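You operate a simulated robot arm through the tools that you are given. There is no shell and no other tool. Be economical: measure what you need, move in short steps, check, and stop when the job is done.

You run a simulated two-armed robot. Do the job below in one go: nothing can be reset, and whatever is moved stays where it is left.

TASK
Carry the white tray with both arms and set it on the low bench beside the small reactor. Then take the steel basket on the top of the preparation table and put it away on the silver tray. Then put the wiping pad from the top of the preparation table on the shelf under the long side table. Then put the white cup on the low bench beside the small reactor away on the low bench by the controller. Then put the orange band beaker in the tank of the cleaning bath. Then take the beaker from the grey rubber mat and leave it on the top of the fridge. Then take the tube rack from the shelf under the counter of the shelf unit and leave it on the top of the fridge. Then open the left glass cabinet door. Do these in the order given. Set down upright: steel basket, white cup, orange band beaker, beaker, tube rack.

It is judged by the outcome, as a careful person would: the job done as asked, and still so three seconds after it is handed in. It fails if anything else is knocked over, pushed out of place, dropped, spilled or broken.

THE ROBOT
Two 6-joint arms with two-finger parallel grippers on one trunk, on a base that drives. Base frame: it is fixed to the floor where the robot stands at the start and does not move with it; the origin is under the middle of the robot, x ahead of it, y to its left, z up. Units: mm, degrees, N and s.
The left shoulder is at the start at [280, 185, 1030], the right one opposite. With the tool pointing down near the work surface each hand reaches from about 160 to 840 mm from the robot's upright axis, wherever it stands, measured 20 degrees to its own side. Places, roughly: beaker [-1250, -750, 750]; left glass cabinet door [-4500, 2100, 1300]; low bench beside the small reactor [-2800, -1000, 800]; low bench by the controller (62x15 cm) [-4560, -740, 800]; orange band beaker [-2750, -750, 750]; shelf under the long side table [-2400, 1000, 200]; silver tray (32x23 cm) [-1220, 920, 800]; steel basket (24x16x18 cm) [-800, -1100, 800]; tank of the cleaning bath (30x21 cm) [-1000, -880, 840]; top of the fridge [-2700, 1600, 1300]; tube rack (22x5x8 cm) [-2200, 1500, 500]; white cup [-2500, -1250, 750]; white tray (20x29x5 cm) [700, 100, 900]; wiping pad (6x9x3 cm) [-1000, -1100, 800]. Payload 1.57 kg a hand.
The TCP of each hand is the grasp point between the finger pads, 30 mm short of the fingertips. In the tool frame z runs along the fingers and y along their closing line. The gripper opens to 80 mm. The fingers are 17 mm wide and 12 mm thick; the gripper's body (40 by 82 mm) begins 80 mm behind the TCP.
Orientation is told as [roll, pitch, yaw] about the base's x, y, z axes, in that order, counted from this pose: with the fingers straight down and closing along the base's y, the tool's x points along the base's -x, its y along +y and its z along -z.

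THE INTERFACE
- The arms move only by the tool send_rows. It takes "left_series", "right_series" or both (then of equal length, played together; a hand with none holds still); each is text: rows parted by semicolons, each of 7 numbers parted by spaces: the shift along the tool's x, y, z in units of 25 mm (1.0 is 25 mm), then the turn, a rotation vector about the tool's x, y, z in units of 4 degrees (1.0 is 4 degrees), then the closure in counts, from 0 (fully open) to 255 (shut). In form: tx ty tz wx wy wz fingers; .... A call has 1 to 12 rows; each row shifts and turns the commanded pose from where the row before left it, along the tool's axes as they then stand. A call with a number of a shift or a turn outside -1 to 1 is refused whole. A row lasts 0.2 s, in which the tool goes at most 50 mm and 8.6 degrees; a call with a longer step from one row to the next is refused whole, and so is a gripper value outside its range. Where a pose cannot be reached the arm comes as near as it can. A force on the tool above 40 N (or 10 N above the force at the start of the call, whichever is more), or a blocked arm, ends the call early, and 0.2 s more pass. The fingers move at their own pace (about 153 mm/s each) and stop on an object; they squeeze with about 35 N. The grip force told is the motor's: it shows also when the fingers shut on nothing. Time passes only in rows, and 0.2 s behind the last, so rows that do not move let the fingers close. It gives the time, the measured TCP pose, the force on the tool (base axes), the opening and the grip force at its end, in the units of the frame above (readings bear some noise), with the torque about the TCP (base axes, N m) and any sound that the robot's microphone picked up.
- Cameras (640 x 400 px; columns grow to the right, rows downward): "scene" is now at [242.5, 9.2, 1480]; the picture's right is [0.10, -1.00, 0.00], its down [-0.66, -0.06, -0.74] and it looks along [0.74, 0.07, -0.67] (base axes); focal length 250 px, centre (320, 200). "left" rides on the left gripper at [72, 7, -122] in its tool frame; the picture's right is [-0.09, 1.00, 0.00], its down [-0.84, -0.08, -0.54] and it looks along [-0.54, -0.05, 0.84] (tool axes); focal length 238 px, centre (320, 200). "right" rides on the right gripper at [72, -7, -122] in its tool frame; the picture's right is [0.09, 1.00, 0.00], its down [-0.84, 0.08, -0.54] and it looks along [-0.54, 0.05, 0.84] (tool axes); focal length 238 px, centre (320, 200). There is no depth. A picture from a camera that has moved, and an enlarged one, comes with that camera's place and axes in the base frame and with its lens.
- snapshot(camera): a new picture of that camera. The clock stands still meanwhile.
- raise_lower(by): slides the trunk up (or, below 0, down) by that many mm; the arms and the scene camera ride with it, the base frame stays. It gives what a move gives, with no picture.
- roll_base(legs): drives the robot by 1 to 6 legs, each [ahead, turn to the left] in mm and degrees, along the robot's own axes; the way and the turn of a leg run together, so that a leg with both is an arc; at most 1500 mm and 180 degrees a leg. The arms and the cameras ride along, it lands a little off, and it stops where it bumps. It gives what a move gives.
- pan_tilt(pan, tilt): turns the head with the scene camera to pan (to the left, within 86 degrees either way) and tilt (down, from -29 to 69), counted from straight ahead of the robot. It gives what a move gives.
- enlarge(camera, box): a new picture of the part [left, top, right, bottom] of that camera's present view, enlarged. The clock stands still meanwhile.
- sign_off(): hands the job in; it is judged then, once.

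Go step by step. Nothing tells you exact positions but the pictures and the camera data: compare them with the known pose of the tool, close in by small moves and look again before you grip or let go. The budget is 207 turns and 194 pictures, counting those below and the enlarged ones. Unless the task says otherwise, let go and move clear before handing in, and close with one line.

The tools are called after "Request:" by a JSON object that holds its "fn" and its "kwargs". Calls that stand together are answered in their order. send_rows: Moves the arms, as the interface text tells. Its arguments: {"type":"object","properties":{"left_series":{"type":"string"},"right_series":{"type":"string"}},"required":[]} The other tools are called the same way: raise_lower (by) slides the trunk up or down; roll_base (legs) drives the base; pan_tilt (pan, tilt) turns the head that bears the scene camera; snapshot (camera) takes a picture; enlarge (camera, box) takes an enlarged picture of a part of a camera's view; sign_off () hands the job in.

At the start:

```text
time_s: 0.0
left_ee_pos: [506.7, 338.3, 1268.7]
left_orientation: [0.1, 0.1, 0.0]
left_force: [-0.4, -0.4, -0.7]
left_moment: [0.01, 0.0, 0.02]
left_width: 79.7
left_finger_force: 0.1
right_ee_pos: [575.5, -198.4, 1122.0]
right_orientation: [0.0, 0.0, 0.1]
right_force: [-0.3, -0.4, 0.6]
right_moment: [-0.04, -0.03, 0.0]
right_width: 80.1
right_finger_force: 0.1
trunk travel left (down, up): [-725.0, 265.0]
robot x, y, heading: [-1.4, -2.2, 0.0]
head pan, tilt: [5.6, 41.8]
```

scene: 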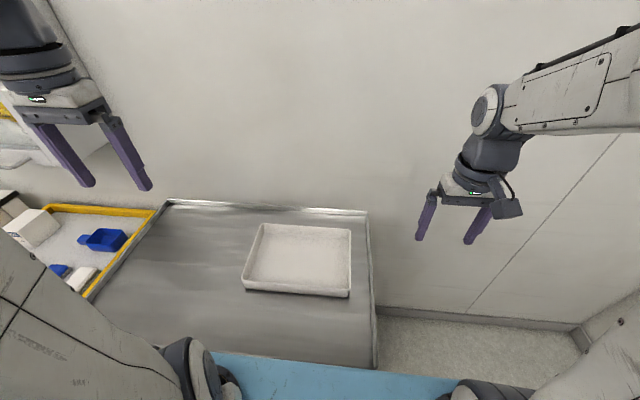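
right: 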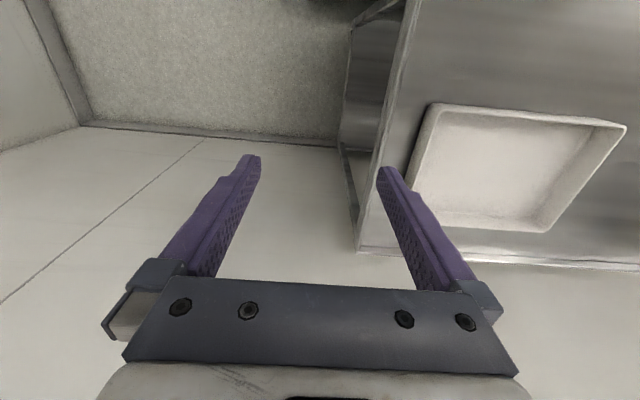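
left: 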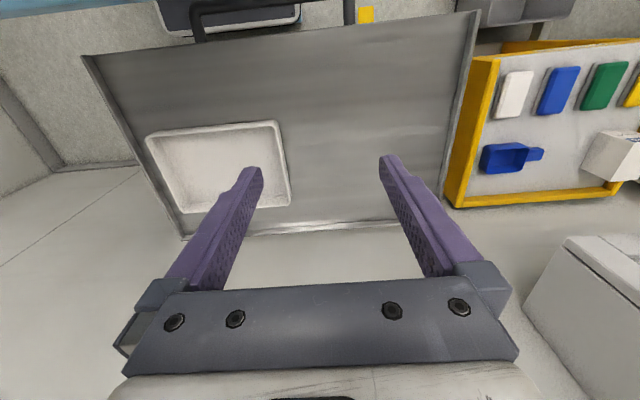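

I see the white tray on the steel table ahead, its ends at about y=240 and y=-40. I bring both hands above the end walls to look closer.

Request:
{"fn": "send_rows", "kwargs": {"left_series": "-0.614 -0.414 0.972 0 0 0 0;-0.614 -0.414 0.972 0 0 0 0;-0.614 -0.414 0.972 0 0 0 0;-0.614 -0.414 0.972 0 0 0 0;-0.614 -0.414 0.972 0 0 0 0;-0.614 -0.414 0.972 0 0 0 0;-0.614 -0.414 0.972 0 0 0 0;-0.614 -0.414 0.972 0 0 0 0;-0.614 -0.414 0.972 0 0 0 0", "right_series": "-0.309 0.704 0.32 0 0 0 0;-0.309 0.704 0.32 0 0 0 0;-0.309 0.704 0.32 0 0 0 0;-0.309 0.704 0.32 0 0 0 0;-0.309 0.704 0.32 0 0 0 0;-0.309 0.704 0.32 0 0 0 0;-0.309 0.704 0.32 0 0 0 0;-0.309 0.704 0.32 0 0 0 0;-0.309 0.704 0.32 0 0 0 0"}}

Request:
{"fn": "snapshot", "kwargs": {"camera": "left"}}

Request:
{"fn": "snapshot", "kwargs": {"camera": "right"}}

Request:
{"fn": "snapshot", "kwargs": {"camera": "scene"}}

```text
time_s: 2.0
left_ee_pos: [645.9, 246.5, 1051.0]
left_orientation: [-0.1, -0.1, 0.0]
left_force: [0.3, 0.8, -0.9]
left_moment: [0.01, -0.03, -0.02]
left_width: 79.9
left_finger_force: 0.1
right_ee_pos: [645.9, -41.6, 1050.2]
right_orientation: [-0.1, 0.0, 0.1]
right_force: [0.4, 0.3, 0.2]
right_moment: [0.02, -0.03, -0.02]
right_width: 80.0
right_finger_force: 0.0
trunk travel left (down, up): [-725.0, 265.0]
robot x, y, heading: [0.4, -0.1, -0.0]
head pan, tilt: [5.6, 41.8]
```

```text
190 pictures are left
camera left: at [574.8, 251.3, 1171.9], right [0.09, 1.0, 0.0], down [0.84, -0.08, 0.54], along [0.54, -0.05, -0.84], focal length 238 px, centre (320, 200)
```

left: 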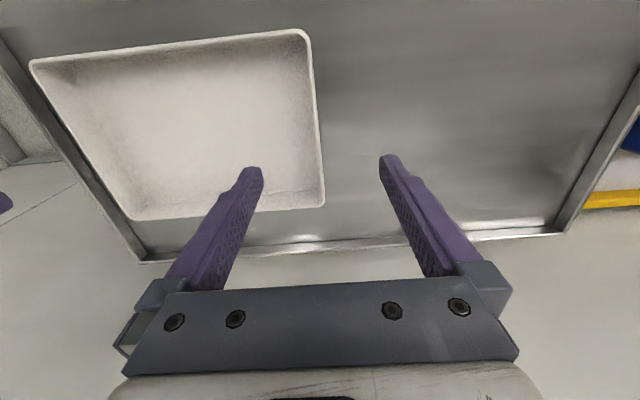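

```text
189 pictures are left
camera right: at [573.7, -46.9, 1172.2], right [-0.09, 1.0, 0.0], down [0.84, 0.08, 0.54], along [0.54, 0.05, -0.84], focal length 238 px, centre (320, 200)
```

right: 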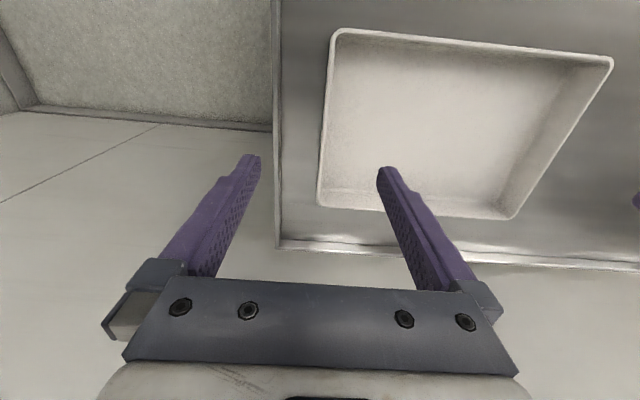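

```text
188 pictures are left
camera scene: at [242.3, 9.2, 1480.0], right [0.1, -1.0, 0.0], down [-0.66, -0.06, -0.75], along [0.74, 0.07, -0.67], focal length 250 px, centre (320, 200)
```

scene: 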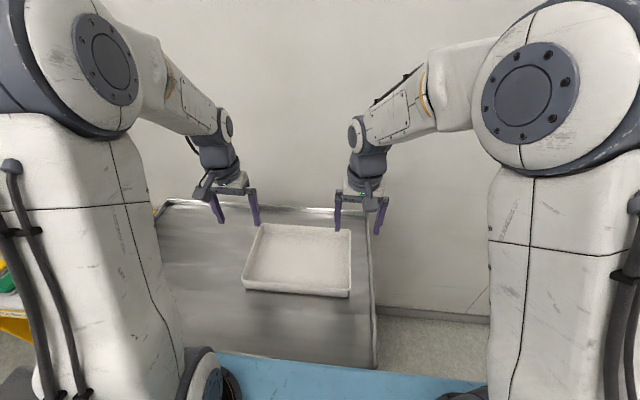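

The tray spans about x 562–761, y −33…240, with the rim near z=895. I centre both hands on the end walls and descend partway.

Request:
{"fn": "send_rows", "kwargs": {"left_series": "-0.3 -0.17 0 0 0 0 0;-0.3 -0.17 0.9 0 0 0 0;0 0 0.9 0 0 0 0;0 0 0.9 0 0 0 0;0 0 0.9 0 0 0 0;0 0 0.8 0 0 0 0", "right_series": "-0.3 0.21 0 0 0 0 0;-0.3 0.21 0.9 0 0 0 0;0 0 0.9 0 0 0 0;0 0 0.9 0 0 0 0;0 0 0.9 0 0 0 0;0 0 0.8 0 0 0 0"}}

Request:
{"fn": "snapshot", "kwargs": {"camera": "left"}}

Request:
{"fn": "snapshot", "kwargs": {"camera": "right"}}

Request:
{"fn": "enlarge", "kwargs": {"camera": "scene", "box": [160, 150, 440, 325]}}

```text
time_s: 3.4
left_ee_pos: [659.9, 236.8, 940.0]
left_orientation: [-0.1, 0.0, 0.1]
left_force: [0.2, -0.3, -0.5]
left_moment: [0.0, 0.02, 0.01]
left_width: 79.8
left_finger_force: 0.0
right_ee_pos: [659.6, -30.6, 940.4]
right_orientation: [0.0, 0.2, 0.0]
right_force: [0.0, 0.4, -0.6]
right_moment: [-0.01, -0.03, -0.03]
right_width: 79.9
right_finger_force: 0.0
trunk travel left (down, up): [-725.0, 265.0]
robot x, y, heading: [-4.1, 1.0, -0.1]
head pan, tilt: [5.6, 41.8]
```

```text
187 pictures are left
camera left: at [589.4, 243.1, 1061.7], right [0.09, 1.0, 0.0], down [0.84, -0.08, 0.54], along [0.54, -0.05, -0.84], focal length 238 px, centre (320, 200)
```

left: 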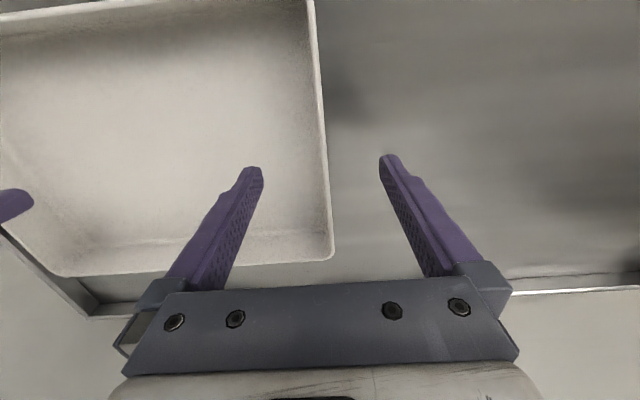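

```text
186 pictures are left
camera right: at [588.0, -36.8, 1062.6], right [-0.09, 1.0, 0.0], down [0.84, 0.08, 0.54], along [0.54, 0.05, -0.84], focal length 238 px, centre (320, 200)
```

right: 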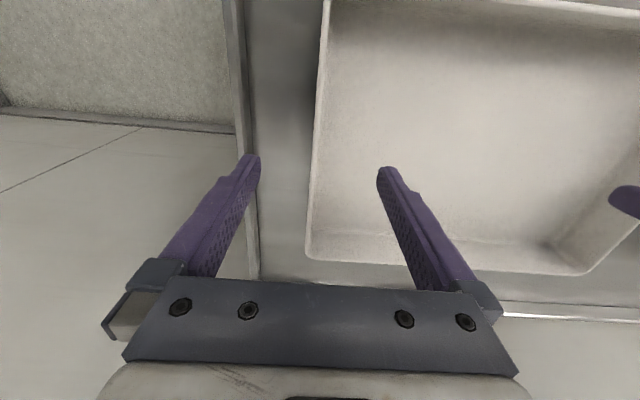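

```text
2.29 times, centred on (300, 238) of scene
camera zoom: at [242.4, 9.2, 1480.0], right [0.1, -1.0, 0.0], down [-0.66, -0.06, -0.74], along [0.74, 0.07, -0.67], focal length 572 px, centre (366, 114)
```

zoom: 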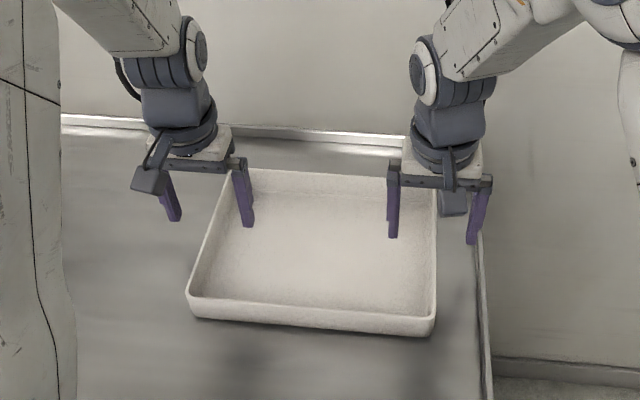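

Triangulation gives the rim at z≈895 and the walls at y≈238 and −31, which matches the hands. I descend to z≈888 and close both grippers.

Request:
{"fn": "send_rows", "kwargs": {"left_series": "0 0.04 0.7 0 0 0 0;0 0 0.7 0 0 0 0;0 0 0.68 0 0 0 0;0 0 0 0 0 0 120;0 0 0 0 0 0 255;0 0 0 0 0 0 255;0 0 0 0 0 0 255", "right_series": "0 -0.04 0.7 0 0 0 0;0 0 0.7 0 0 0 0;0 0 0.68 0 0 0 0;0 0 0 0 0 0 120;0 0 0 0 0 0 255;0 0 0 0 0 0 255;0 0 0 0 0 0 255"}}

Request:
{"fn": "snapshot", "kwargs": {"camera": "left"}}

Request:
{"fn": "snapshot", "kwargs": {"camera": "right"}}

```text
time_s: 4.4
left_ee_pos: [660.3, 235.4, 893.8]
left_orientation: [0.0, -0.6, 0.0]
left_force: [-2.4, -8.7, 26.6]
left_moment: [-1.08, 0.19, -0.01]
left_width: 51.0
left_finger_force: 4.9
right_ee_pos: [662.0, -27.7, 894.6]
right_orientation: [0.4, -0.8, -0.1]
right_force: [0.4, 5.8, 14.0]
right_moment: [0.54, 0.12, -0.03]
right_width: 47.2
right_finger_force: 2.5
trunk travel left (down, up): [-725.0, 265.0]
robot x, y, heading: [-0.8, -1.0, -0.0]
head pan, tilt: [5.6, 41.8]
stopped in row 4 (left hand): the force on the tool passed its limit at 44 N (the readings are from after the stop); the commanded pose is now the measured one
```

```text
184 pictures are left
camera left: at [589.4, 241.1, 1014.4], right [0.09, 1.0, 0.0], down [0.83, -0.08, 0.55], along [0.55, -0.05, -0.83], focal length 238 px, centre (320, 200)
```

left: 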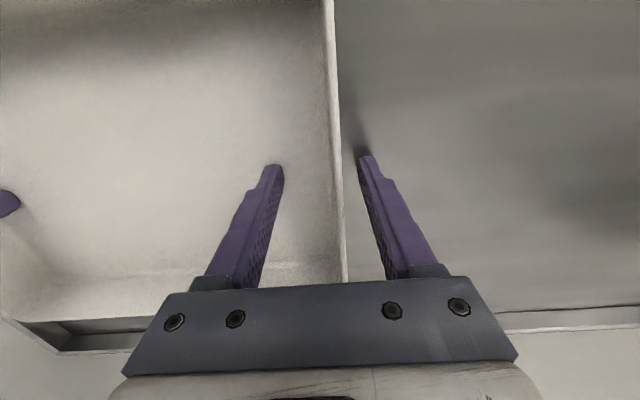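

```text
183 pictures are left
camera right: at [587.7, -35.1, 1014.8], right [-0.09, 1.0, 0.01], down [0.83, 0.07, 0.55], along [0.55, 0.06, -0.83], focal length 238 px, centre (320, 200)
```

right: 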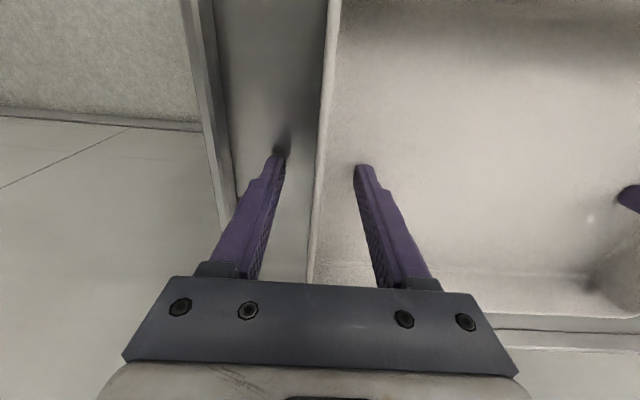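

The fingertips touched the tray floor. I raise by 8 mm, recentre and close.

Request:
{"fn": "send_rows", "kwargs": {"left_series": "0 0.08 -0.3 0 0 0 100;0 0 0 0 0 0 255;0 0 0 0 0 0 255;0 0 0 0 0 0 255;0 0 0 0 0 0 255", "right_series": "0 -0.12 -0.3 0 0 0 100;0 0 0 0 0 0 255;0 0 0 0 0 0 255;0 0 0 0 0 0 255;0 0 0 0 0 0 255"}}

```text
time_s: 5.4
left_ee_pos: [661.5, 241.7, 898.5]
left_orientation: [0.2, -0.4, 0.0]
left_force: [0.1, 1.3, 0.8]
left_moment: [0.14, 0.01, 0.0]
left_width: 3.6
left_finger_force: 24.9
right_ee_pos: [660.7, -35.7, 896.9]
right_orientation: [0.0, -0.2, 0.0]
right_force: [0.4, -1.1, 0.3]
right_moment: [0.28, -0.06, 0.07]
right_width: 3.8
right_finger_force: 24.7
trunk travel left (down, up): [-725.0, 265.0]
robot x, y, heading: [1.3, 0.8, -0.0]
head pan, tilt: [5.6, 41.8]
stopped in row 5 (left hand): the force on the tool passed its limit at 42 N (the readings are from after the stop); the commanded pose is now the measured one
```

Both walls are gripped (about 3.7 mm thick). I lift with the trunk and look.

Request:
{"fn": "raise_lower", "kwargs": {"by": 100}}

Request:
{"fn": "snapshot", "kwargs": {"camera": "scene"}}

```text
time_s: 6.7
left_ee_pos: [660.6, 240.9, 997.7]
left_orientation: [0.1, -0.4, 0.0]
left_force: [0.4, -0.8, -0.1]
left_moment: [0.0, -0.03, -0.02]
left_width: 0.0
left_finger_force: 21.0
right_ee_pos: [660.1, -34.2, 997.4]
right_orientation: [0.1, -0.1, -0.1]
right_force: [-0.6, -0.4, -1.4]
right_moment: [0.03, 0.05, -0.01]
right_width: 0.0
right_finger_force: 21.4
trunk travel left (down, up): [-825.0, 165.0]
robot x, y, heading: [-1.3, -0.7, 0.2]
head pan, tilt: [5.6, 41.8]
```

```text
182 pictures are left
camera scene: at [242.6, 9.2, 1579.9], right [0.1, -1.0, 0.0], down [-0.66, -0.06, -0.74], along [0.74, 0.07, -0.67], focal length 250 px, centre (320, 200)
```

scene: 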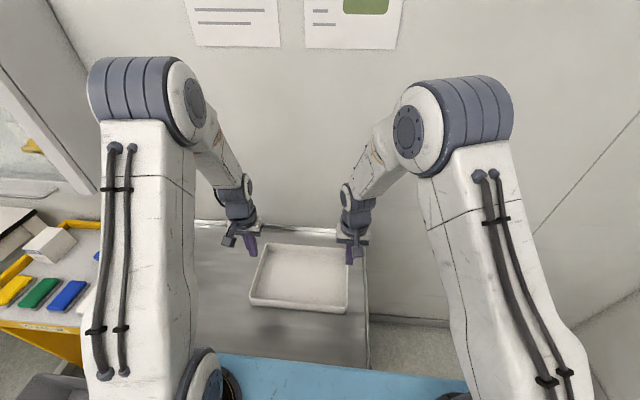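

The grip slipped off and the tray stayed on the table; the hold was too shallow. I open and check where the tray lies now.

Request:
{"fn": "send_rows", "kwargs": {"left_series": "0 0 0 0 0 0 0;0 0 0 0 0 0 0;0 0 0 0 0 0 0", "right_series": "0 0 0 0 0 0 0;0 0 0 0 0 0 0;0 0 0 0 0 0 0"}}

Request:
{"fn": "raise_lower", "kwargs": {"by": -50}}

Request:
{"fn": "snapshot", "kwargs": {"camera": "left"}}

Request:
{"fn": "snapshot", "kwargs": {"camera": "right"}}

```text
time_s: 7.5
left_ee_pos: [661.6, 240.6, 998.9]
left_orientation: [0.1, -0.4, 0.0]
left_force: [-0.5, -0.1, 0.4]
left_moment: [-0.01, 0.0, -0.01]
left_width: 80.2
left_finger_force: 0.0
right_ee_pos: [659.7, -34.8, 998.6]
right_orientation: [-0.1, 0.0, -0.1]
right_force: [-1.1, -0.4, 0.0]
right_moment: [0.01, -0.01, 0.0]
right_width: 80.0
right_finger_force: 0.0
trunk travel left (down, up): [-825.0, 165.0]
robot x, y, heading: [-1.4, -2.8, -0.1]
head pan, tilt: [5.6, 41.8]
```

```text
time_s: 8.4
left_ee_pos: [661.3, 240.8, 948.4]
left_orientation: [0.1, -0.3, 0.1]
left_force: [0.5, 0.4, -0.4]
left_moment: [-0.02, 0.0, -0.02]
left_width: 80.1
left_finger_force: 0.1
right_ee_pos: [659.4, -35.0, 947.2]
right_orientation: [0.1, -0.1, -0.1]
right_force: [0.9, -0.3, 0.2]
right_moment: [0.03, -0.01, 0.01]
right_width: 80.0
right_finger_force: 0.2
trunk travel left (down, up): [-775.0, 215.0]
robot x, y, heading: [-0.2, -1.4, 0.1]
head pan, tilt: [5.6, 41.8]
```

```text
181 pictures are left
camera left: at [590.1, 246.4, 1069.7], right [0.09, 1.0, 0.0], down [0.83, -0.08, 0.55], along [0.55, -0.05, -0.84], focal length 238 px, centre (320, 200)
```

left: 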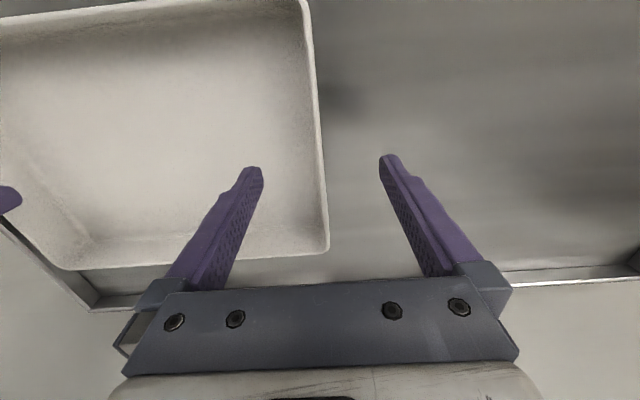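

```text
180 pictures are left
camera right: at [586.7, -41.2, 1069.8], right [-0.09, 1.0, 0.0], down [0.84, 0.08, 0.54], along [0.54, 0.05, -0.84], focal length 238 px, centre (320, 200)
```

right: 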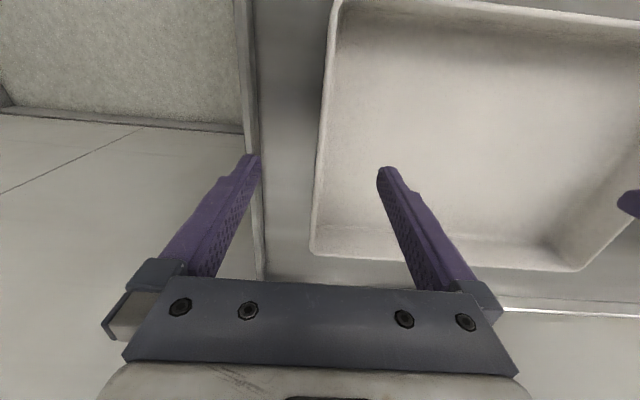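

The tray is still at y −34…240. I recentre, descend deeper (TCP 891) and close again, then lift slightly with the arms to test.

Request:
{"fn": "send_rows", "kwargs": {"left_series": "0 -0.1 0.7 0 0 0 0;0 0 0.7 0 0 0 0;0 0 0.6 0 0 0 0;0 0 0.28 0 0 0 0;0 0 0 0 0 0 0", "right_series": "0 0.11 0.7 0 0 0 0;0 0 0.7 0 0 0 0;0 0 0.6 0 0 0 0;0 0 0.24 0 0 0 0;0 0 0 0 0 0 0"}}

Request:
{"fn": "enlarge", "kwargs": {"camera": "scene", "box": [220, 190, 400, 302]}}

```text
time_s: 9.7
left_ee_pos: [661.3, 237.2, 893.7]
left_orientation: [0.1, -0.5, 0.1]
left_force: [-2.6, 1.2, 20.7]
left_moment: [-0.88, 0.22, -0.13]
left_width: 79.9
left_finger_force: 0.1
right_ee_pos: [662.1, -30.7, 894.6]
right_orientation: [0.1, -0.3, -0.1]
right_force: [-0.3, 0.8, 4.8]
right_moment: [0.26, 0.03, 0.0]
right_width: 80.1
right_finger_force: 0.1
trunk travel left (down, up): [-775.0, 215.0]
robot x, y, heading: [-1.5, -1.6, 0.1]
head pan, tilt: [5.6, 41.8]
```

```text
3.56 times, centred on (310, 246) of scene
camera zoom: at [241.3, 8.9, 1530.6], right [0.1, -1.0, 0.0], down [-0.66, -0.06, -0.75], along [0.74, 0.07, -0.67], focal length 890 px, centre (356, 36)
```

zoom: 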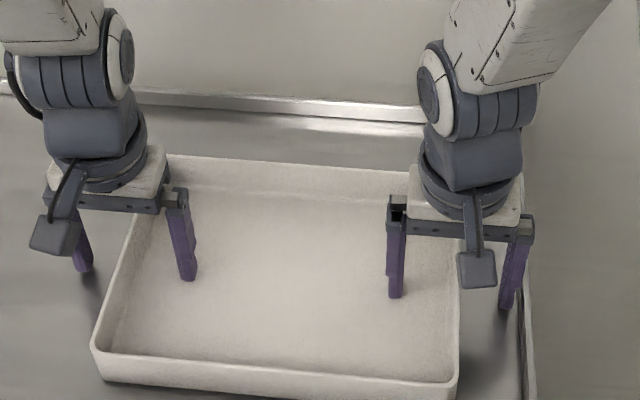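

The inner fingertips rest on the tray floor. I raise 1 mm, close, and lift gently, watching the grip.

Request:
{"fn": "send_rows", "kwargs": {"left_series": "0 0 -0.02 0 0 0 120;0 0 0 0 0 0 200;0 0 0 0 0 0 255;0 0 0 0 0 0 255;0 0 0 0 0 0 255;0 0 0 0 0 0 255", "right_series": "0 0 0 0 0 0 120;0 0 0 0 0 0 200;0 0 0 0 0 0 255;0 0 0 0 0 0 255;0 0 0 0 0 0 255;0 0 0 0 0 0 255"}}

Request:
{"fn": "snapshot", "kwargs": {"camera": "left"}}

```text
time_s: 10.5
left_ee_pos: [661.7, 242.9, 893.1]
left_orientation: [0.3, -0.6, 0.2]
left_force: [-2.4, 2.0, 11.4]
left_moment: [-0.4, 0.33, -0.15]
left_width: 3.7
left_finger_force: 24.5
right_ee_pos: [660.8, -32.6, 894.3]
right_orientation: [-0.1, -0.1, -0.1]
right_force: [-1.3, -2.1, 9.8]
right_moment: [0.33, 0.15, 0.08]
right_width: 3.7
right_finger_force: 25.0
trunk travel left (down, up): [-775.0, 215.0]
robot x, y, heading: [1.6, 0.2, 0.2]
head pan, tilt: [5.6, 41.8]
stopped in row 4 (left hand): the force on the tool passed its limit at 44 N (the readings are from after the stop); the commanded pose is now the measured one
```

```text
178 pictures are left
camera left: at [589.8, 247.3, 1014.6], right [0.09, 1.0, 0.0], down [0.83, -0.08, 0.55], along [0.55, -0.04, -0.83], focal length 238 px, centre (320, 200)
```

left: 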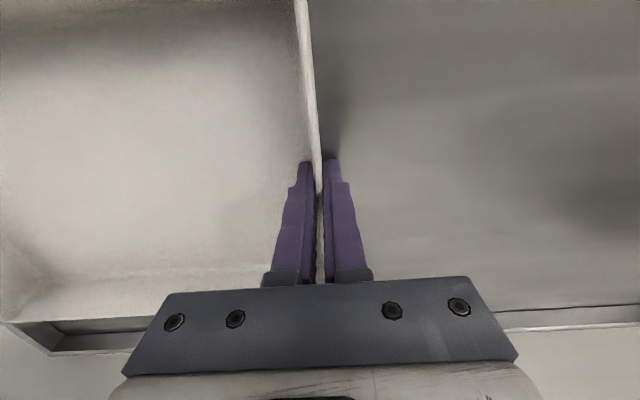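

Gripped now at z≈893. I lift slowly 20 mm with the arms.

Request:
{"fn": "send_rows", "kwargs": {"left_series": "0 0 -0.1 0 0 0 255;0 0 -0.1 0 0 0 255;0 0 -0.1 0 0 0 255;0 0 -0.1 0 0 0 255;0 0 -0.2 0 0 0 255;0 0 -0.2 0 0 0 255;0 0 0 0 0 0 255", "right_series": "0 0 -0.1 0 0 0 255;0 0 -0.1 0 0 0 255;0 0 -0.1 0 0 0 255;0 0 -0.1 0 0 0 255;0 0 -0.2 0 0 0 255;0 0 -0.2 0 0 0 255;0 0 0 0 0 0 255"}}

Request:
{"fn": "enlarge", "kwargs": {"camera": "scene", "box": [220, 190, 400, 302]}}

Request:
{"fn": "snapshot", "kwargs": {"camera": "left"}}

```text
time_s: 12.1
left_ee_pos: [660.7, 241.5, 914.0]
left_orientation: [0.2, -0.6, 0.2]
left_force: [-1.2, 21.2, -2.7]
left_moment: [-0.15, 0.7, -0.2]
left_width: 3.8
left_finger_force: 24.2
right_ee_pos: [660.2, -33.6, 913.4]
right_orientation: [-0.2, 0.0, -0.2]
right_force: [1.3, -20.1, 0.9]
right_moment: [0.56, -0.7, -0.01]
right_width: 3.8
right_finger_force: 24.2
trunk travel left (down, up): [-775.0, 215.0]
robot x, y, heading: [-0.8, 0.9, -0.1]
head pan, tilt: [5.6, 41.8]
```

```text
3.56 times, centred on (310, 246) of scene
camera zoom: at [242.5, 9.4, 1530.0], right [0.1, -1.0, 0.0], down [-0.66, -0.07, -0.74], along [0.74, 0.07, -0.67], focal length 890 px, centre (356, 36)
```

zoom: 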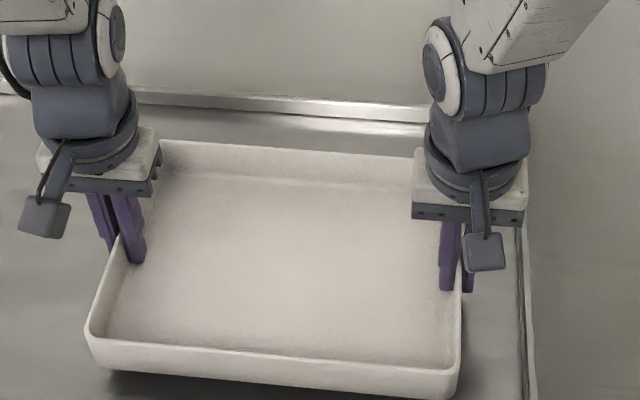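

```text
176 pictures are left
camera left: at [589.8, 246.7, 1034.2], right [0.09, 1.0, 0.0], down [0.83, -0.08, 0.55], along [0.55, -0.04, -0.83], focal length 238 px, centre (320, 200)
```

left: 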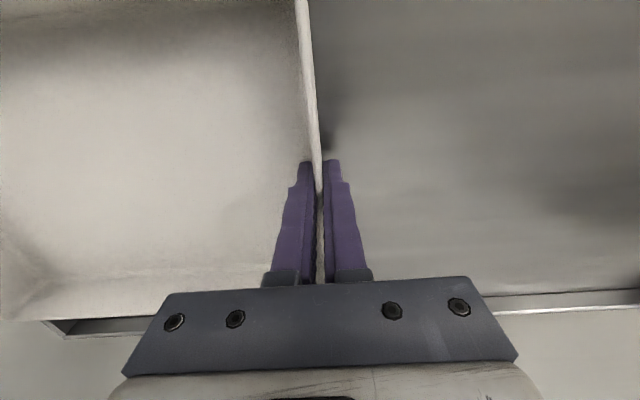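

The tray is lifted, with about 20 N of mutual squeeze; I relieve it slightly and lift further.

Request:
{"fn": "send_rows", "kwargs": {"left_series": "0 0.04 -0.2 0 0 0 255;0 0 -0.3 0 0 0 255;0 0 -0.4 0 0 0 255;0 0 -0.4 0 0 0 255;0 0 -0.4 0 0 0 255;0 0 -0.4 0 0 0 255;0 0 -0.4 0 0 0 255;0 0 -0.3 0 0 0 255;0 0 -0.2 0 0 0 255;0 0 0 0 0 0 255", "right_series": "0 -0.04 -0.2 0 0 0 255;0 0 -0.3 0 0 0 255;0 0 -0.4 0 0 0 255;0 0 -0.4 0 0 0 255;0 0 -0.4 0 0 0 255;0 0 -0.4 0 0 0 255;0 0 -0.4 0 0 0 255;0 0 -0.3 0 0 0 255;0 0 -0.2 0 0 0 255;0 0 0 0 0 0 255"}}

Request:
{"fn": "pan_tilt", "kwargs": {"pan": 86, "tilt": 25}}

Request:
{"fn": "snapshot", "kwargs": {"camera": "scene"}}

Request:
{"fn": "pan_tilt", "kwargs": {"pan": -86, "tilt": 25}}

Request:
{"fn": "snapshot", "kwargs": {"camera": "scene"}}

```text
time_s: 14.3
left_ee_pos: [660.5, 242.5, 988.5]
left_orientation: [0.1, -0.5, 0.2]
left_force: [1.2, -21.4, 0.4]
left_moment: [-0.63, -0.01, -0.05]
left_width: 3.7
left_finger_force: 24.8
right_ee_pos: [661.3, -34.6, 990.3]
right_orientation: [-0.2, 0.0, -0.1]
right_force: [-1.2, 20.0, -3.1]
right_moment: [-0.12, 0.07, 0.21]
right_width: 3.9
right_finger_force: 24.6
trunk travel left (down, up): [-775.0, 215.0]
robot x, y, heading: [2.5, 1.8, 0.1]
head pan, tilt: [5.6, 41.8]
```

```text
time_s: 15.9
left_ee_pos: [661.4, 242.4, 988.3]
left_orientation: [0.1, -0.6, 0.2]
left_force: [0.0, -26.5, 0.6]
left_moment: [-0.6, 0.28, -0.06]
left_width: 4.0
left_finger_force: 24.4
right_ee_pos: [661.5, -34.4, 989.4]
right_orientation: [-0.1, -0.1, -0.1]
right_force: [-0.2, 26.1, -4.3]
right_moment: [-0.03, -0.32, 0.16]
right_width: 3.8
right_finger_force: 24.2
trunk travel left (down, up): [-775.0, 215.0]
robot x, y, heading: [-0.1, -2.6, -0.1]
head pan, tilt: [85.9, 25.0]
```

```text
175 pictures are left
camera scene: at [165.8, 93.1, 1556.0], right [1.0, -0.07, 0.0], down [-0.03, -0.42, -0.91], along [0.06, 0.9, -0.42], focal length 250 px, centre (320, 200)
```

scene: 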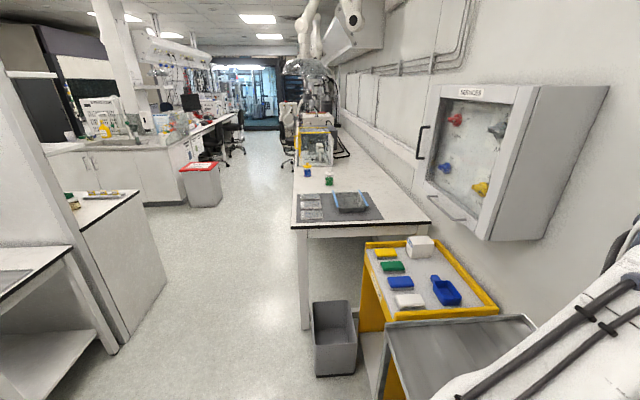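

```text
time_s: 18.5
left_ee_pos: [661.7, 240.7, 988.1]
left_orientation: [0.3, -0.6, 0.4]
left_force: [0.1, -27.7, 0.9]
left_moment: [-0.51, 0.02, -0.08]
left_width: 3.6
left_finger_force: 25.2
right_ee_pos: [660.8, -34.7, 989.6]
right_orientation: [-0.1, -0.1, -0.1]
right_force: [-0.8, 29.0, -2.1]
right_moment: [0.05, -0.01, 0.18]
right_width: 3.5
right_finger_force: 24.5
trunk travel left (down, up): [-775.0, 215.0]
robot x, y, heading: [-2.4, -0.5, 0.2]
head pan, tilt: [-85.9, 25.0]
```

```text
174 pictures are left
camera scene: at [165.9, -90.7, 1556.0], right [-1.0, -0.07, 0.0], down [-0.03, 0.42, -0.91], along [0.06, -0.9, -0.42], focal length 250 px, centre (320, 200)
```

scene: 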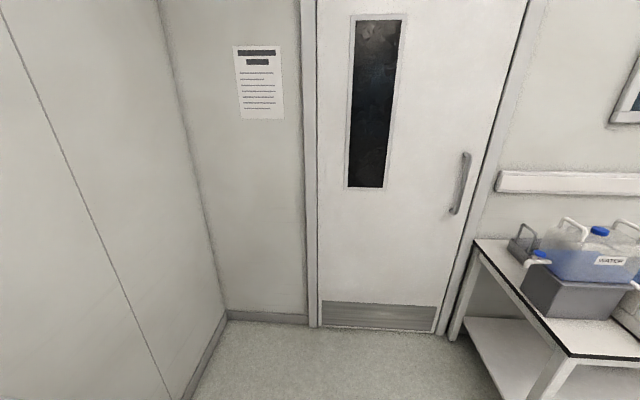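

The aisle runs behind me, with the preparation table at the −y side and the long side table at +y. I relieve the tension and pull the tray closer before backing up and turning.

Request:
{"fn": "send_rows", "kwargs": {"left_series": "0 -0.025 0 0 0 0 255;0.3 0 0 0 0 0 255;0.5 0 0 0 0 0 255;0.7 0 0 0 0 0 255;0.7 0 0 0 0 0 255;0.7 0 0 0 0 0 255;0.7 0 0 0 0 0 255;0.7 0 0 0 0 0 255;0.5 0 0 0 0 0 255;0.3 0 0 0 0 0 255;0 0 0 0 0 0 255", "right_series": "0 0.025 0 0 0 0 255;0.3 0 0 0 0 0 255;0.5 0 0 0 0 0 255;0.7 0 0 0 0 0 255;0.7 0 0 0 0 0 255;0.7 0 0 0 0 0 255;0.7 0 0 0 0 0 255;0.7 0 0 0 0 0 255;0.5 0 0 0 0 0 255;0.3 0 0 0 0 0 255;0 0 0 0 0 0 255"}}

Request:
{"fn": "roll_base", "kwargs": {"legs": [[-250, 0]]}}

Request:
{"fn": "roll_base", "kwargs": {"legs": [[0, -90]]}}

Request:
{"fn": "pan_tilt", "kwargs": {"pan": 0, "tilt": 30}}

Request:
{"fn": "snapshot", "kwargs": {"camera": "scene"}}

Request:
{"fn": "pan_tilt", "kwargs": {"pan": -70, "tilt": 30}}

Request:
{"fn": "snapshot", "kwargs": {"camera": "scene"}}

```text
time_s: 20.9
left_ee_pos: [535.7, 243.6, 987.0]
left_orientation: [0.3, -0.6, 0.3]
left_force: [-0.5, -3.9, 4.0]
left_moment: [-0.93, -0.77, -0.07]
left_width: 4.1
left_finger_force: 24.4
right_ee_pos: [533.4, -34.0, 988.6]
right_orientation: [-0.1, 0.0, -0.1]
right_force: [0.5, 3.2, -6.0]
right_moment: [-0.56, 0.74, -0.03]
right_width: 3.9
right_finger_force: 24.9
trunk travel left (down, up): [-775.0, 215.0]
robot x, y, heading: [-1.2, 0.8, 0.2]
head pan, tilt: [-85.9, 25.0]
```

```text
time_s: 22.7
left_ee_pos: [285.9, 241.9, 985.7]
left_orientation: [0.3, -0.6, 0.3]
left_force: [0.3, -0.4, 4.1]
left_moment: [-0.92, 0.16, -0.07]
left_width: 3.8
left_finger_force: 25.4
right_ee_pos: [285.9, -34.5, 988.8]
right_orientation: [-0.1, 0.0, -0.1]
right_force: [0.4, -0.2, -6.8]
right_moment: [-0.61, -0.14, 0.13]
right_width: 4.0
right_finger_force: 24.4
trunk travel left (down, up): [-775.0, 215.0]
robot x, y, heading: [-247.0, 0.3, -0.1]
head pan, tilt: [-85.9, 25.0]
```

```text
time_s: 26.9
left_ee_pos: [-8.8, -535.1, 984.9]
left_orientation: [0.2, -0.6, -90.0]
left_force: [-3.1, -0.3, 4.0]
left_moment: [0.13, 0.95, 0.0]
left_width: 4.0
left_finger_force: 25.2
right_ee_pos: [-283.8, -534.5, 987.6]
right_orientation: [-0.1, 0.0, -90.4]
right_force: [2.7, 0.2, -7.0]
right_moment: [-0.16, 0.55, 0.09]
right_width: 3.8
right_finger_force: 24.8
trunk travel left (down, up): [-775.0, 215.0]
robot x, y, heading: [-248.6, 0.8, -90.2]
head pan, tilt: [-85.9, 25.0]
```

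```text
time_s: 28.5
left_ee_pos: [-8.6, -533.9, 985.5]
left_orientation: [0.2, -0.6, -90.0]
left_force: [-3.0, -0.1, 4.3]
left_moment: [-0.06, 0.98, -0.02]
left_width: 4.0
left_finger_force: 24.6
right_ee_pos: [-284.6, -534.0, 988.3]
right_orientation: [-0.2, 0.0, -90.4]
right_force: [3.2, 0.5, -6.4]
right_moment: [0.12, 0.49, 0.09]
right_width: 3.9
right_finger_force: 25.1
trunk travel left (down, up): [-775.0, 215.0]
robot x, y, heading: [-245.1, 3.4, -90.4]
head pan, tilt: [0.0, 30.0]
```

```text
173 pictures are left
camera scene: at [-250.1, -249.7, 1548.0], right [-1.0, 0.01, 0.0], down [0.0, 0.5, -0.87], along [0.0, -0.87, -0.5], focal length 250 px, centre (320, 200)
```

scene: 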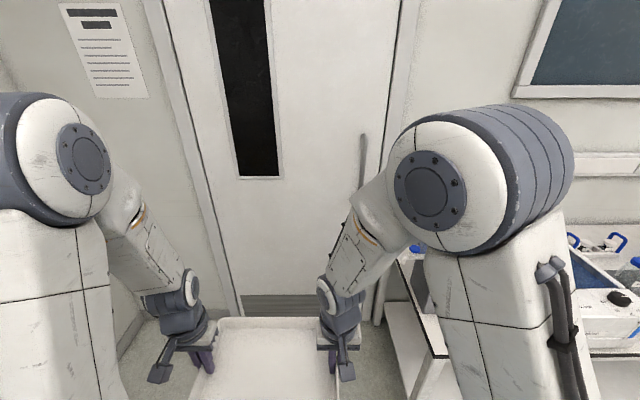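

```text
time_s: 29.9
left_ee_pos: [-9.1, -534.8, 986.0]
left_orientation: [0.2, -0.6, -89.9]
left_force: [-2.7, -0.2, 3.8]
left_moment: [-0.11, 0.98, 0.02]
left_width: 3.9
left_finger_force: 24.4
right_ee_pos: [-285.3, -534.3, 988.5]
right_orientation: [-0.1, -0.1, -90.4]
right_force: [3.0, -0.8, -6.0]
right_moment: [0.07, 0.49, 0.07]
right_width: 3.8
right_finger_force: 24.9
trunk travel left (down, up): [-775.0, 215.0]
robot x, y, heading: [-249.5, -1.4, -90.3]
head pan, tilt: [-70.0, 30.0]
```

```text
172 pictures are left
camera scene: at [-334.8, -189.9, 1548.0], right [-0.34, 0.94, 0.0], down [0.47, 0.17, -0.87], along [-0.81, -0.29, -0.5], focal length 250 px, centre (320, 200)
```

scene: 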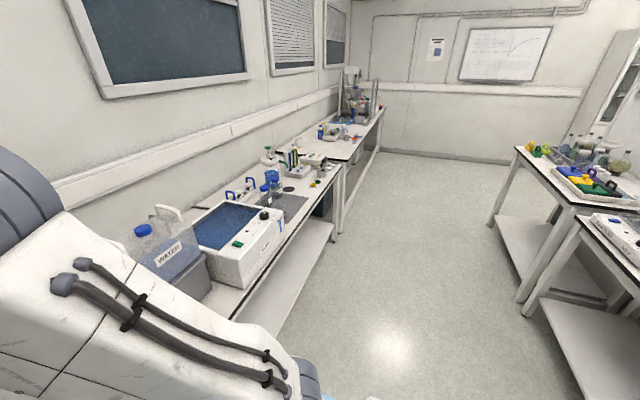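

The tray holds steady and the aisle to −x is clear. I turn to face −x, drive along, then turn to face the bench.

Request:
{"fn": "roll_base", "kwargs": {"legs": [[0, -90], [1300, 0]]}}

Request:
{"fn": "pan_tilt", "kwargs": {"pan": 35, "tilt": 30}}

Request:
{"fn": "snapshot", "kwargs": {"camera": "scene"}}

Request:
{"fn": "pan_tilt", "kwargs": {"pan": -50, "tilt": 25}}

Request:
{"fn": "snapshot", "kwargs": {"camera": "scene"}}

```text
time_s: 40.2
left_ee_pos: [-2077.7, -256.8, 986.8]
left_orientation: [0.3, -0.6, -179.4]
left_force: [-0.6, 2.2, 4.1]
left_moment: [1.01, -0.03, -0.01]
left_width: 4.0
left_finger_force: 24.5
right_ee_pos: [-2079.5, 18.7, 988.6]
right_orientation: [0.0, 0.0, -179.8]
right_force: [-0.1, -2.2, -6.3]
right_moment: [0.5, 0.05, 0.08]
right_width: 3.7
right_finger_force: 24.8
trunk travel left (down, up): [-775.0, 215.0]
robot x, y, heading: [-1544.2, -15.1, -179.6]
head pan, tilt: [-70.0, 30.0]
```

```text
time_s: 42.0
left_ee_pos: [-2077.7, -256.4, 986.9]
left_orientation: [0.1, -0.6, -179.4]
left_force: [0.1, 2.6, 3.9]
left_moment: [0.97, 0.1, -0.02]
left_width: 3.5
left_finger_force: 24.8
right_ee_pos: [-2079.1, 18.3, 987.4]
right_orientation: [0.0, 0.1, -179.8]
right_force: [1.1, -2.9, -6.7]
right_moment: [0.41, -0.09, 0.07]
right_width: 3.9
right_finger_force: 24.5
trunk travel left (down, up): [-775.0, 215.0]
robot x, y, heading: [-1547.9, -14.6, -179.7]
head pan, tilt: [35.0, 30.0]
```

```text
171 pictures are left
camera scene: at [-1780.1, -64.2, 1548.0], right [-0.58, 0.82, 0.0], down [0.41, 0.29, -0.87], along [-0.71, -0.5, -0.5], focal length 250 px, centre (320, 200)
```

scene: 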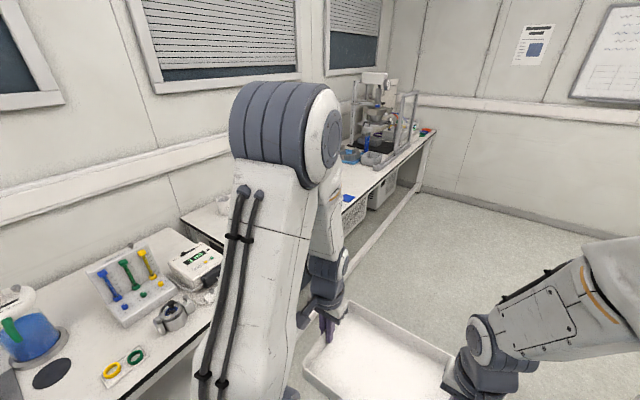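

```text
time_s: 43.6
left_ee_pos: [-2078.1, -257.7, 985.6]
left_orientation: [0.2, -0.6, -179.5]
left_force: [-0.2, 2.4, 3.0]
left_moment: [0.98, 0.05, -0.01]
left_width: 3.9
left_finger_force: 24.6
right_ee_pos: [-2079.8, 18.4, 988.1]
right_orientation: [-0.1, 0.0, -179.8]
right_force: [0.3, -2.1, -6.5]
right_moment: [0.44, -0.01, 0.09]
right_width: 3.7
right_finger_force: 24.3
trunk travel left (down, up): [-775.0, 215.0]
robot x, y, heading: [-1545.0, -13.4, -179.5]
head pan, tilt: [-50.0, 25.0]
```

```text
170 pictures are left
camera scene: at [-1766.1, 58.3, 1556.0], right [0.76, 0.65, 0.0], down [0.27, -0.32, -0.91], along [-0.59, 0.69, -0.42], focal length 250 px, centre (320, 200)
```

scene: 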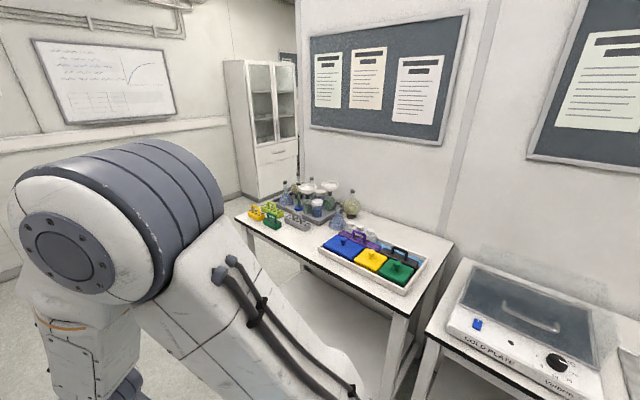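

The second bench begins past x≈−2300. I drive on to x≈−2700 and turn left to face it.

Request:
{"fn": "roll_base", "kwargs": {"legs": [[1150, 0], [0, 90]]}}

Request:
{"fn": "pan_tilt", "kwargs": {"pan": 0, "tilt": 35}}

Request:
{"fn": "snapshot", "kwargs": {"camera": "scene"}}

Request:
{"fn": "pan_tilt", "kwargs": {"pan": 45, "tilt": 35}}

Request:
{"fn": "snapshot", "kwargs": {"camera": "scene"}}

Request:
{"fn": "pan_tilt", "kwargs": {"pan": -45, "tilt": 35}}

Request:
{"fn": "snapshot", "kwargs": {"camera": "scene"}}

```text
time_s: 53.4
left_ee_pos: [-2459.5, -556.6, 987.0]
left_orientation: [0.1, -0.6, -88.8]
left_force: [-1.7, -1.3, 3.8]
left_moment: [-0.07, 0.96, -0.08]
left_width: 3.9
left_finger_force: 24.4
right_ee_pos: [-2737.0, -562.1, 989.4]
right_orientation: [-0.1, 0.0, -89.3]
right_force: [1.8, -0.8, -6.9]
right_moment: [0.0, 0.46, 0.09]
right_width: 3.8
right_finger_force: 24.9
trunk travel left (down, up): [-775.0, 215.0]
robot x, y, heading: [-2708.6, -28.1, -89.1]
head pan, tilt: [-50.0, 25.0]
```

```text
time_s: 54.5
left_ee_pos: [-2459.3, -557.9, 984.8]
left_orientation: [0.2, -0.6, -88.7]
left_force: [-1.2, -0.4, 3.8]
left_moment: [0.06, 1.0, -0.03]
left_width: 3.7
left_finger_force: 24.5
right_ee_pos: [-2736.3, -561.7, 988.7]
right_orientation: [-0.1, 0.0, -89.1]
right_force: [1.2, 0.4, -6.6]
right_moment: [-0.06, 0.44, 0.1]
right_width: 3.9
right_finger_force: 25.0
trunk travel left (down, up): [-775.0, 215.0]
robot x, y, heading: [-2710.6, -27.7, -88.9]
head pan, tilt: [0.0, 35.0]
```

```text
169 pictures are left
camera scene: at [-2707.1, -274.7, 1540.2], right [-1.0, -0.02, 0.0], down [-0.01, 0.57, -0.82], along [0.01, -0.82, -0.57], focal length 250 px, centre (320, 200)
```

scene: 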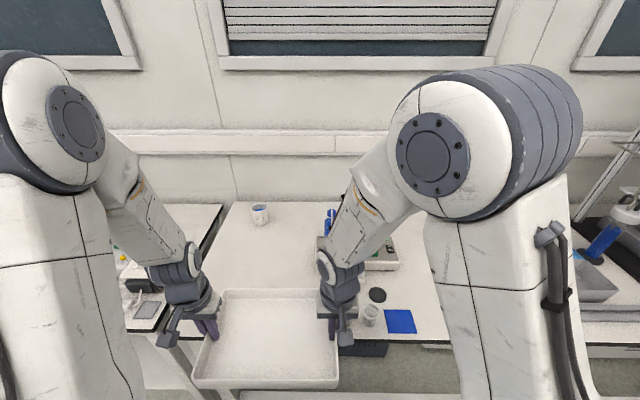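

```text
time_s: 55.7
left_ee_pos: [-2459.3, -558.0, 985.5]
left_orientation: [0.2, -0.6, -88.8]
left_force: [-2.7, -0.5, 4.5]
left_moment: [-0.09, 0.97, -0.02]
left_width: 3.7
left_finger_force: 24.3
right_ee_pos: [-2735.6, -561.0, 988.4]
right_orientation: [-0.1, 0.0, -89.2]
right_force: [2.5, 0.6, -6.0]
right_moment: [0.11, 0.42, 0.05]
right_width: 4.1
right_finger_force: 24.6
trunk travel left (down, up): [-775.0, 215.0]
robot x, y, heading: [-2713.3, -23.7, -89.1]
head pan, tilt: [45.0, 35.0]
```

```text
168 pictures are left
camera scene: at [-2645.2, -247.9, 1540.2], right [-0.7, -0.72, 0.0], down [-0.41, 0.4, -0.82], along [0.59, -0.57, -0.57], focal length 250 px, centre (320, 200)
```

scene: 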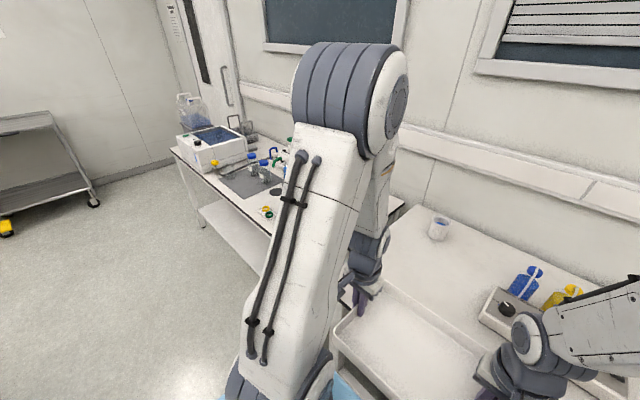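

```text
time_s: 57.3
left_ee_pos: [-2459.7, -558.1, 986.3]
left_orientation: [0.1, -0.6, -88.7]
left_force: [-2.3, -0.2, 4.2]
left_moment: [-0.03, 0.95, -0.03]
left_width: 4.1
left_finger_force: 24.7
right_ee_pos: [-2736.0, -561.3, 987.7]
right_orientation: [-0.1, 0.0, -89.2]
right_force: [1.9, 0.4, -5.7]
right_moment: [0.01, 0.41, 0.08]
right_width: 3.9
right_finger_force: 24.8
trunk travel left (down, up): [-775.0, 215.0]
robot x, y, heading: [-2714.9, -26.8, -88.6]
head pan, tilt: [-45.0, 35.0]
```

```text
167 pictures are left
camera scene: at [-2769.7, -250.0, 1540.2], right [-0.72, 0.69, 0.0], down [0.4, 0.41, -0.82], along [-0.57, -0.59, -0.57], focal length 250 px, centre (320, 200)
```

scene: 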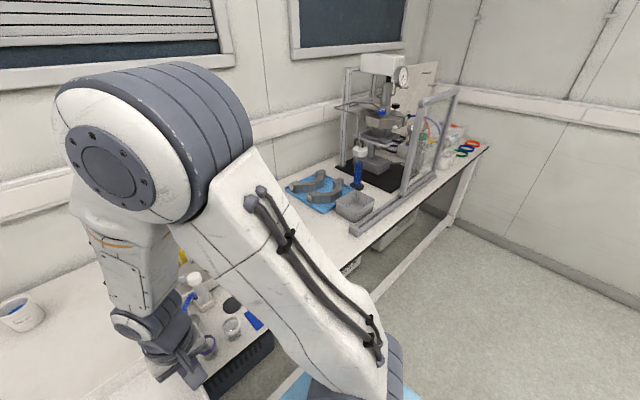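

I see the bench with the cup at the back left and the beaker near the front; the front middle is hidden by the tray. I back off 220 mm to see it.

Request:
{"fn": "roll_base", "kwargs": {"legs": [[-220, 0]]}}

Request:
{"fn": "pan_tilt", "kwargs": {"pan": 0, "tilt": 35}}

Request:
{"fn": "snapshot", "kwargs": {"camera": "scene"}}

```text
time_s: 59.0
left_ee_pos: [-2464.7, -334.0, 985.6]
left_orientation: [0.1, -0.5, -88.9]
left_force: [-1.4, -1.0, 4.3]
left_moment: [0.07, 0.96, -0.03]
left_width: 3.8
left_finger_force: 24.9
right_ee_pos: [-2738.5, -338.3, 988.3]
right_orientation: [-0.2, 0.0, -89.2]
right_force: [1.4, 1.1, -6.1]
right_moment: [-0.05, 0.37, 0.05]
right_width: 3.7
right_finger_force: 24.4
trunk travel left (down, up): [-775.0, 215.0]
robot x, y, heading: [-2716.4, 197.8, -89.4]
head pan, tilt: [-45.0, 35.0]
```

```text
time_s: 60.1
left_ee_pos: [-2464.5, -332.3, 987.4]
left_orientation: [0.2, -0.6, -88.7]
left_force: [-2.0, -0.1, 3.7]
left_moment: [0.09, 0.94, -0.05]
left_width: 3.9
left_finger_force: 24.7
right_ee_pos: [-2739.3, -338.5, 988.5]
right_orientation: [-0.1, 0.0, -89.2]
right_force: [1.6, -0.1, -5.8]
right_moment: [-0.12, 0.36, 0.05]
right_width: 3.8
right_finger_force: 24.6
trunk travel left (down, up): [-775.0, 215.0]
robot x, y, heading: [-2712.9, 196.8, -89.1]
head pan, tilt: [0.0, 35.0]
```

```text
166 pictures are left
camera scene: at [-2710.8, -49.9, 1540.2], right [-1.0, -0.02, 0.0], down [-0.01, 0.57, -0.82], along [0.01, -0.82, -0.57], focal length 250 px, centre (320, 200)
```

scene: 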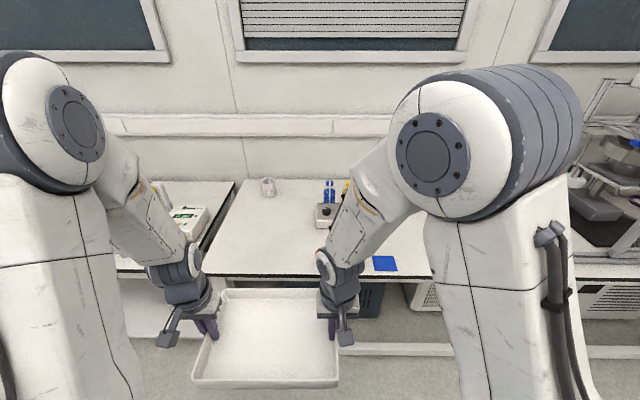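

Bench surface works out to z≈840, front edge y≈−602, left end x≈−2319, and the area x −2360…−2660 is free. I drive 300 forward, then shift the tray left and forward with both arms.

Request:
{"fn": "roll_base", "kwargs": {"legs": [[300, 0]]}}

Request:
{"fn": "send_rows", "kwargs": {"left_series": "0 0.2 0 0 0 0 255;-0.2 0.5 0 0 0 0 255;-0.5 0.5 0 0 0 0 255;-0.5 0.5 0 0 0 0 255;-0.5 0.5 0 0 0 0 255;-0.5 0.5 0 0 0 0 255;-0.5 0.5 0 0 0 0 255;-0.5 0.5 0 0 0 0 255;-0.5 0.3 0 0 0 0 255;-0.5 0 0 0 0 0 255;-0.3 0 0 0 0 0 255;0 0 0 0 0 0 255", "right_series": "0 0.2 0 0 0 0 255;-0.2 0.5 0 0 0 0 255;-0.5 0.5 0 0 0 0 255;-0.5 0.5 0 0 0 0 255;-0.5 0.5 0 0 0 0 255;-0.5 0.5 0 0 0 0 255;-0.5 0.5 0 0 0 0 255;-0.5 0.5 0 0 0 0 255;-0.5 0.3 0 0 0 0 255;-0.5 0 0 0 0 0 255;-0.3 0 0 0 0 0 255;0 0 0 0 0 0 255"}}

Request:
{"fn": "snapshot", "kwargs": {"camera": "scene"}}

```text
time_s: 62.2
left_ee_pos: [-2455.7, -633.8, 988.3]
left_orientation: [0.2, -0.7, -88.6]
left_force: [-2.7, -0.5, 4.2]
left_moment: [-0.11, 0.96, -0.04]
left_width: 4.0
left_finger_force: 24.7
right_ee_pos: [-2732.3, -640.1, 988.6]
right_orientation: [-0.1, -0.1, -89.0]
right_force: [2.0, 0.4, -5.8]
right_moment: [0.07, 0.33, 0.06]
right_width: 3.8
right_finger_force: 24.6
trunk travel left (down, up): [-775.0, 215.0]
robot x, y, heading: [-2708.6, -104.4, -89.0]
head pan, tilt: [0.0, 35.0]
```

```text
time_s: 64.8
left_ee_pos: [-2353.5, -745.7, 987.3]
left_orientation: [0.2, -0.5, -88.6]
left_force: [-13.1, -1.1, 2.1]
left_moment: [-0.19, 0.58, -0.06]
left_width: 4.0
left_finger_force: 24.8
right_ee_pos: [-2629.7, -750.2, 989.4]
right_orientation: [-0.1, -0.2, -89.0]
right_force: [12.8, 0.4, -4.6]
right_moment: [0.2, 0.2, 0.14]
right_width: 3.7
right_finger_force: 24.6
trunk travel left (down, up): [-775.0, 215.0]
robot x, y, heading: [-2710.1, -107.8, -89.0]
head pan, tilt: [0.0, 35.0]
```

```text
165 pictures are left
camera scene: at [-2704.3, -353.1, 1540.2], right [-1.0, -0.02, 0.0], down [-0.01, 0.57, -0.82], along [0.02, -0.82, -0.57], focal length 250 px, centre (320, 200)
```

scene: 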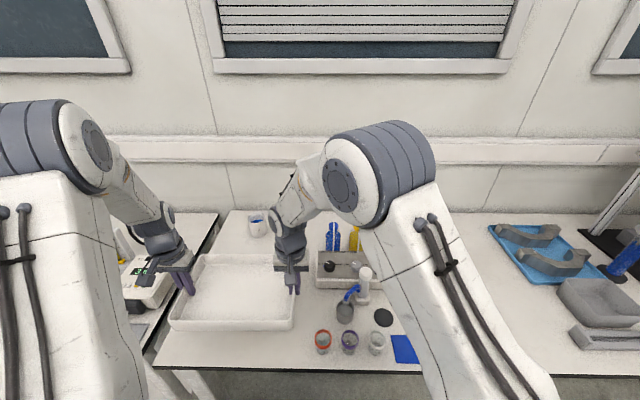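

The tray is over free bench space (centre x≈−2491, y≈−748). I lower with the trunk 60 mm and look.

Request:
{"fn": "raise_lower", "kwargs": {"by": -60}}

Request:
{"fn": "enlarge", "kwargs": {"camera": "scene", "box": [120, 200, 440, 400]}}

```text
time_s: 65.8
left_ee_pos: [-2353.9, -746.5, 927.1]
left_orientation: [0.1, -0.5, -88.6]
left_force: [-17.8, -0.2, 1.5]
left_moment: [0.41, 0.61, -0.13]
left_width: 3.7
left_finger_force: 24.4
right_ee_pos: [-2629.4, -750.5, 928.9]
right_orientation: [-0.1, -0.1, -88.9]
right_force: [17.5, 0.6, -4.1]
right_moment: [-0.41, 0.13, 0.12]
right_width: 3.9
right_finger_force: 24.3
trunk travel left (down, up): [-715.0, 275.0]
robot x, y, heading: [-2711.0, -105.9, -88.9]
head pan, tilt: [0.0, 35.0]
```

```text
2.00 times, centred on (280, 300) of scene
camera zoom: at [-2704.3, -352.8, 1480.3], right [-1.0, -0.02, 0.0], down [-0.01, 0.57, -0.82], along [0.02, -0.82, -0.57], focal length 501 px, centre (400, 0)
```

zoom: 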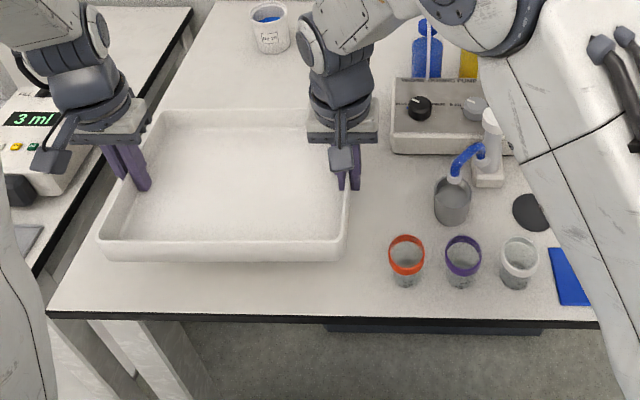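

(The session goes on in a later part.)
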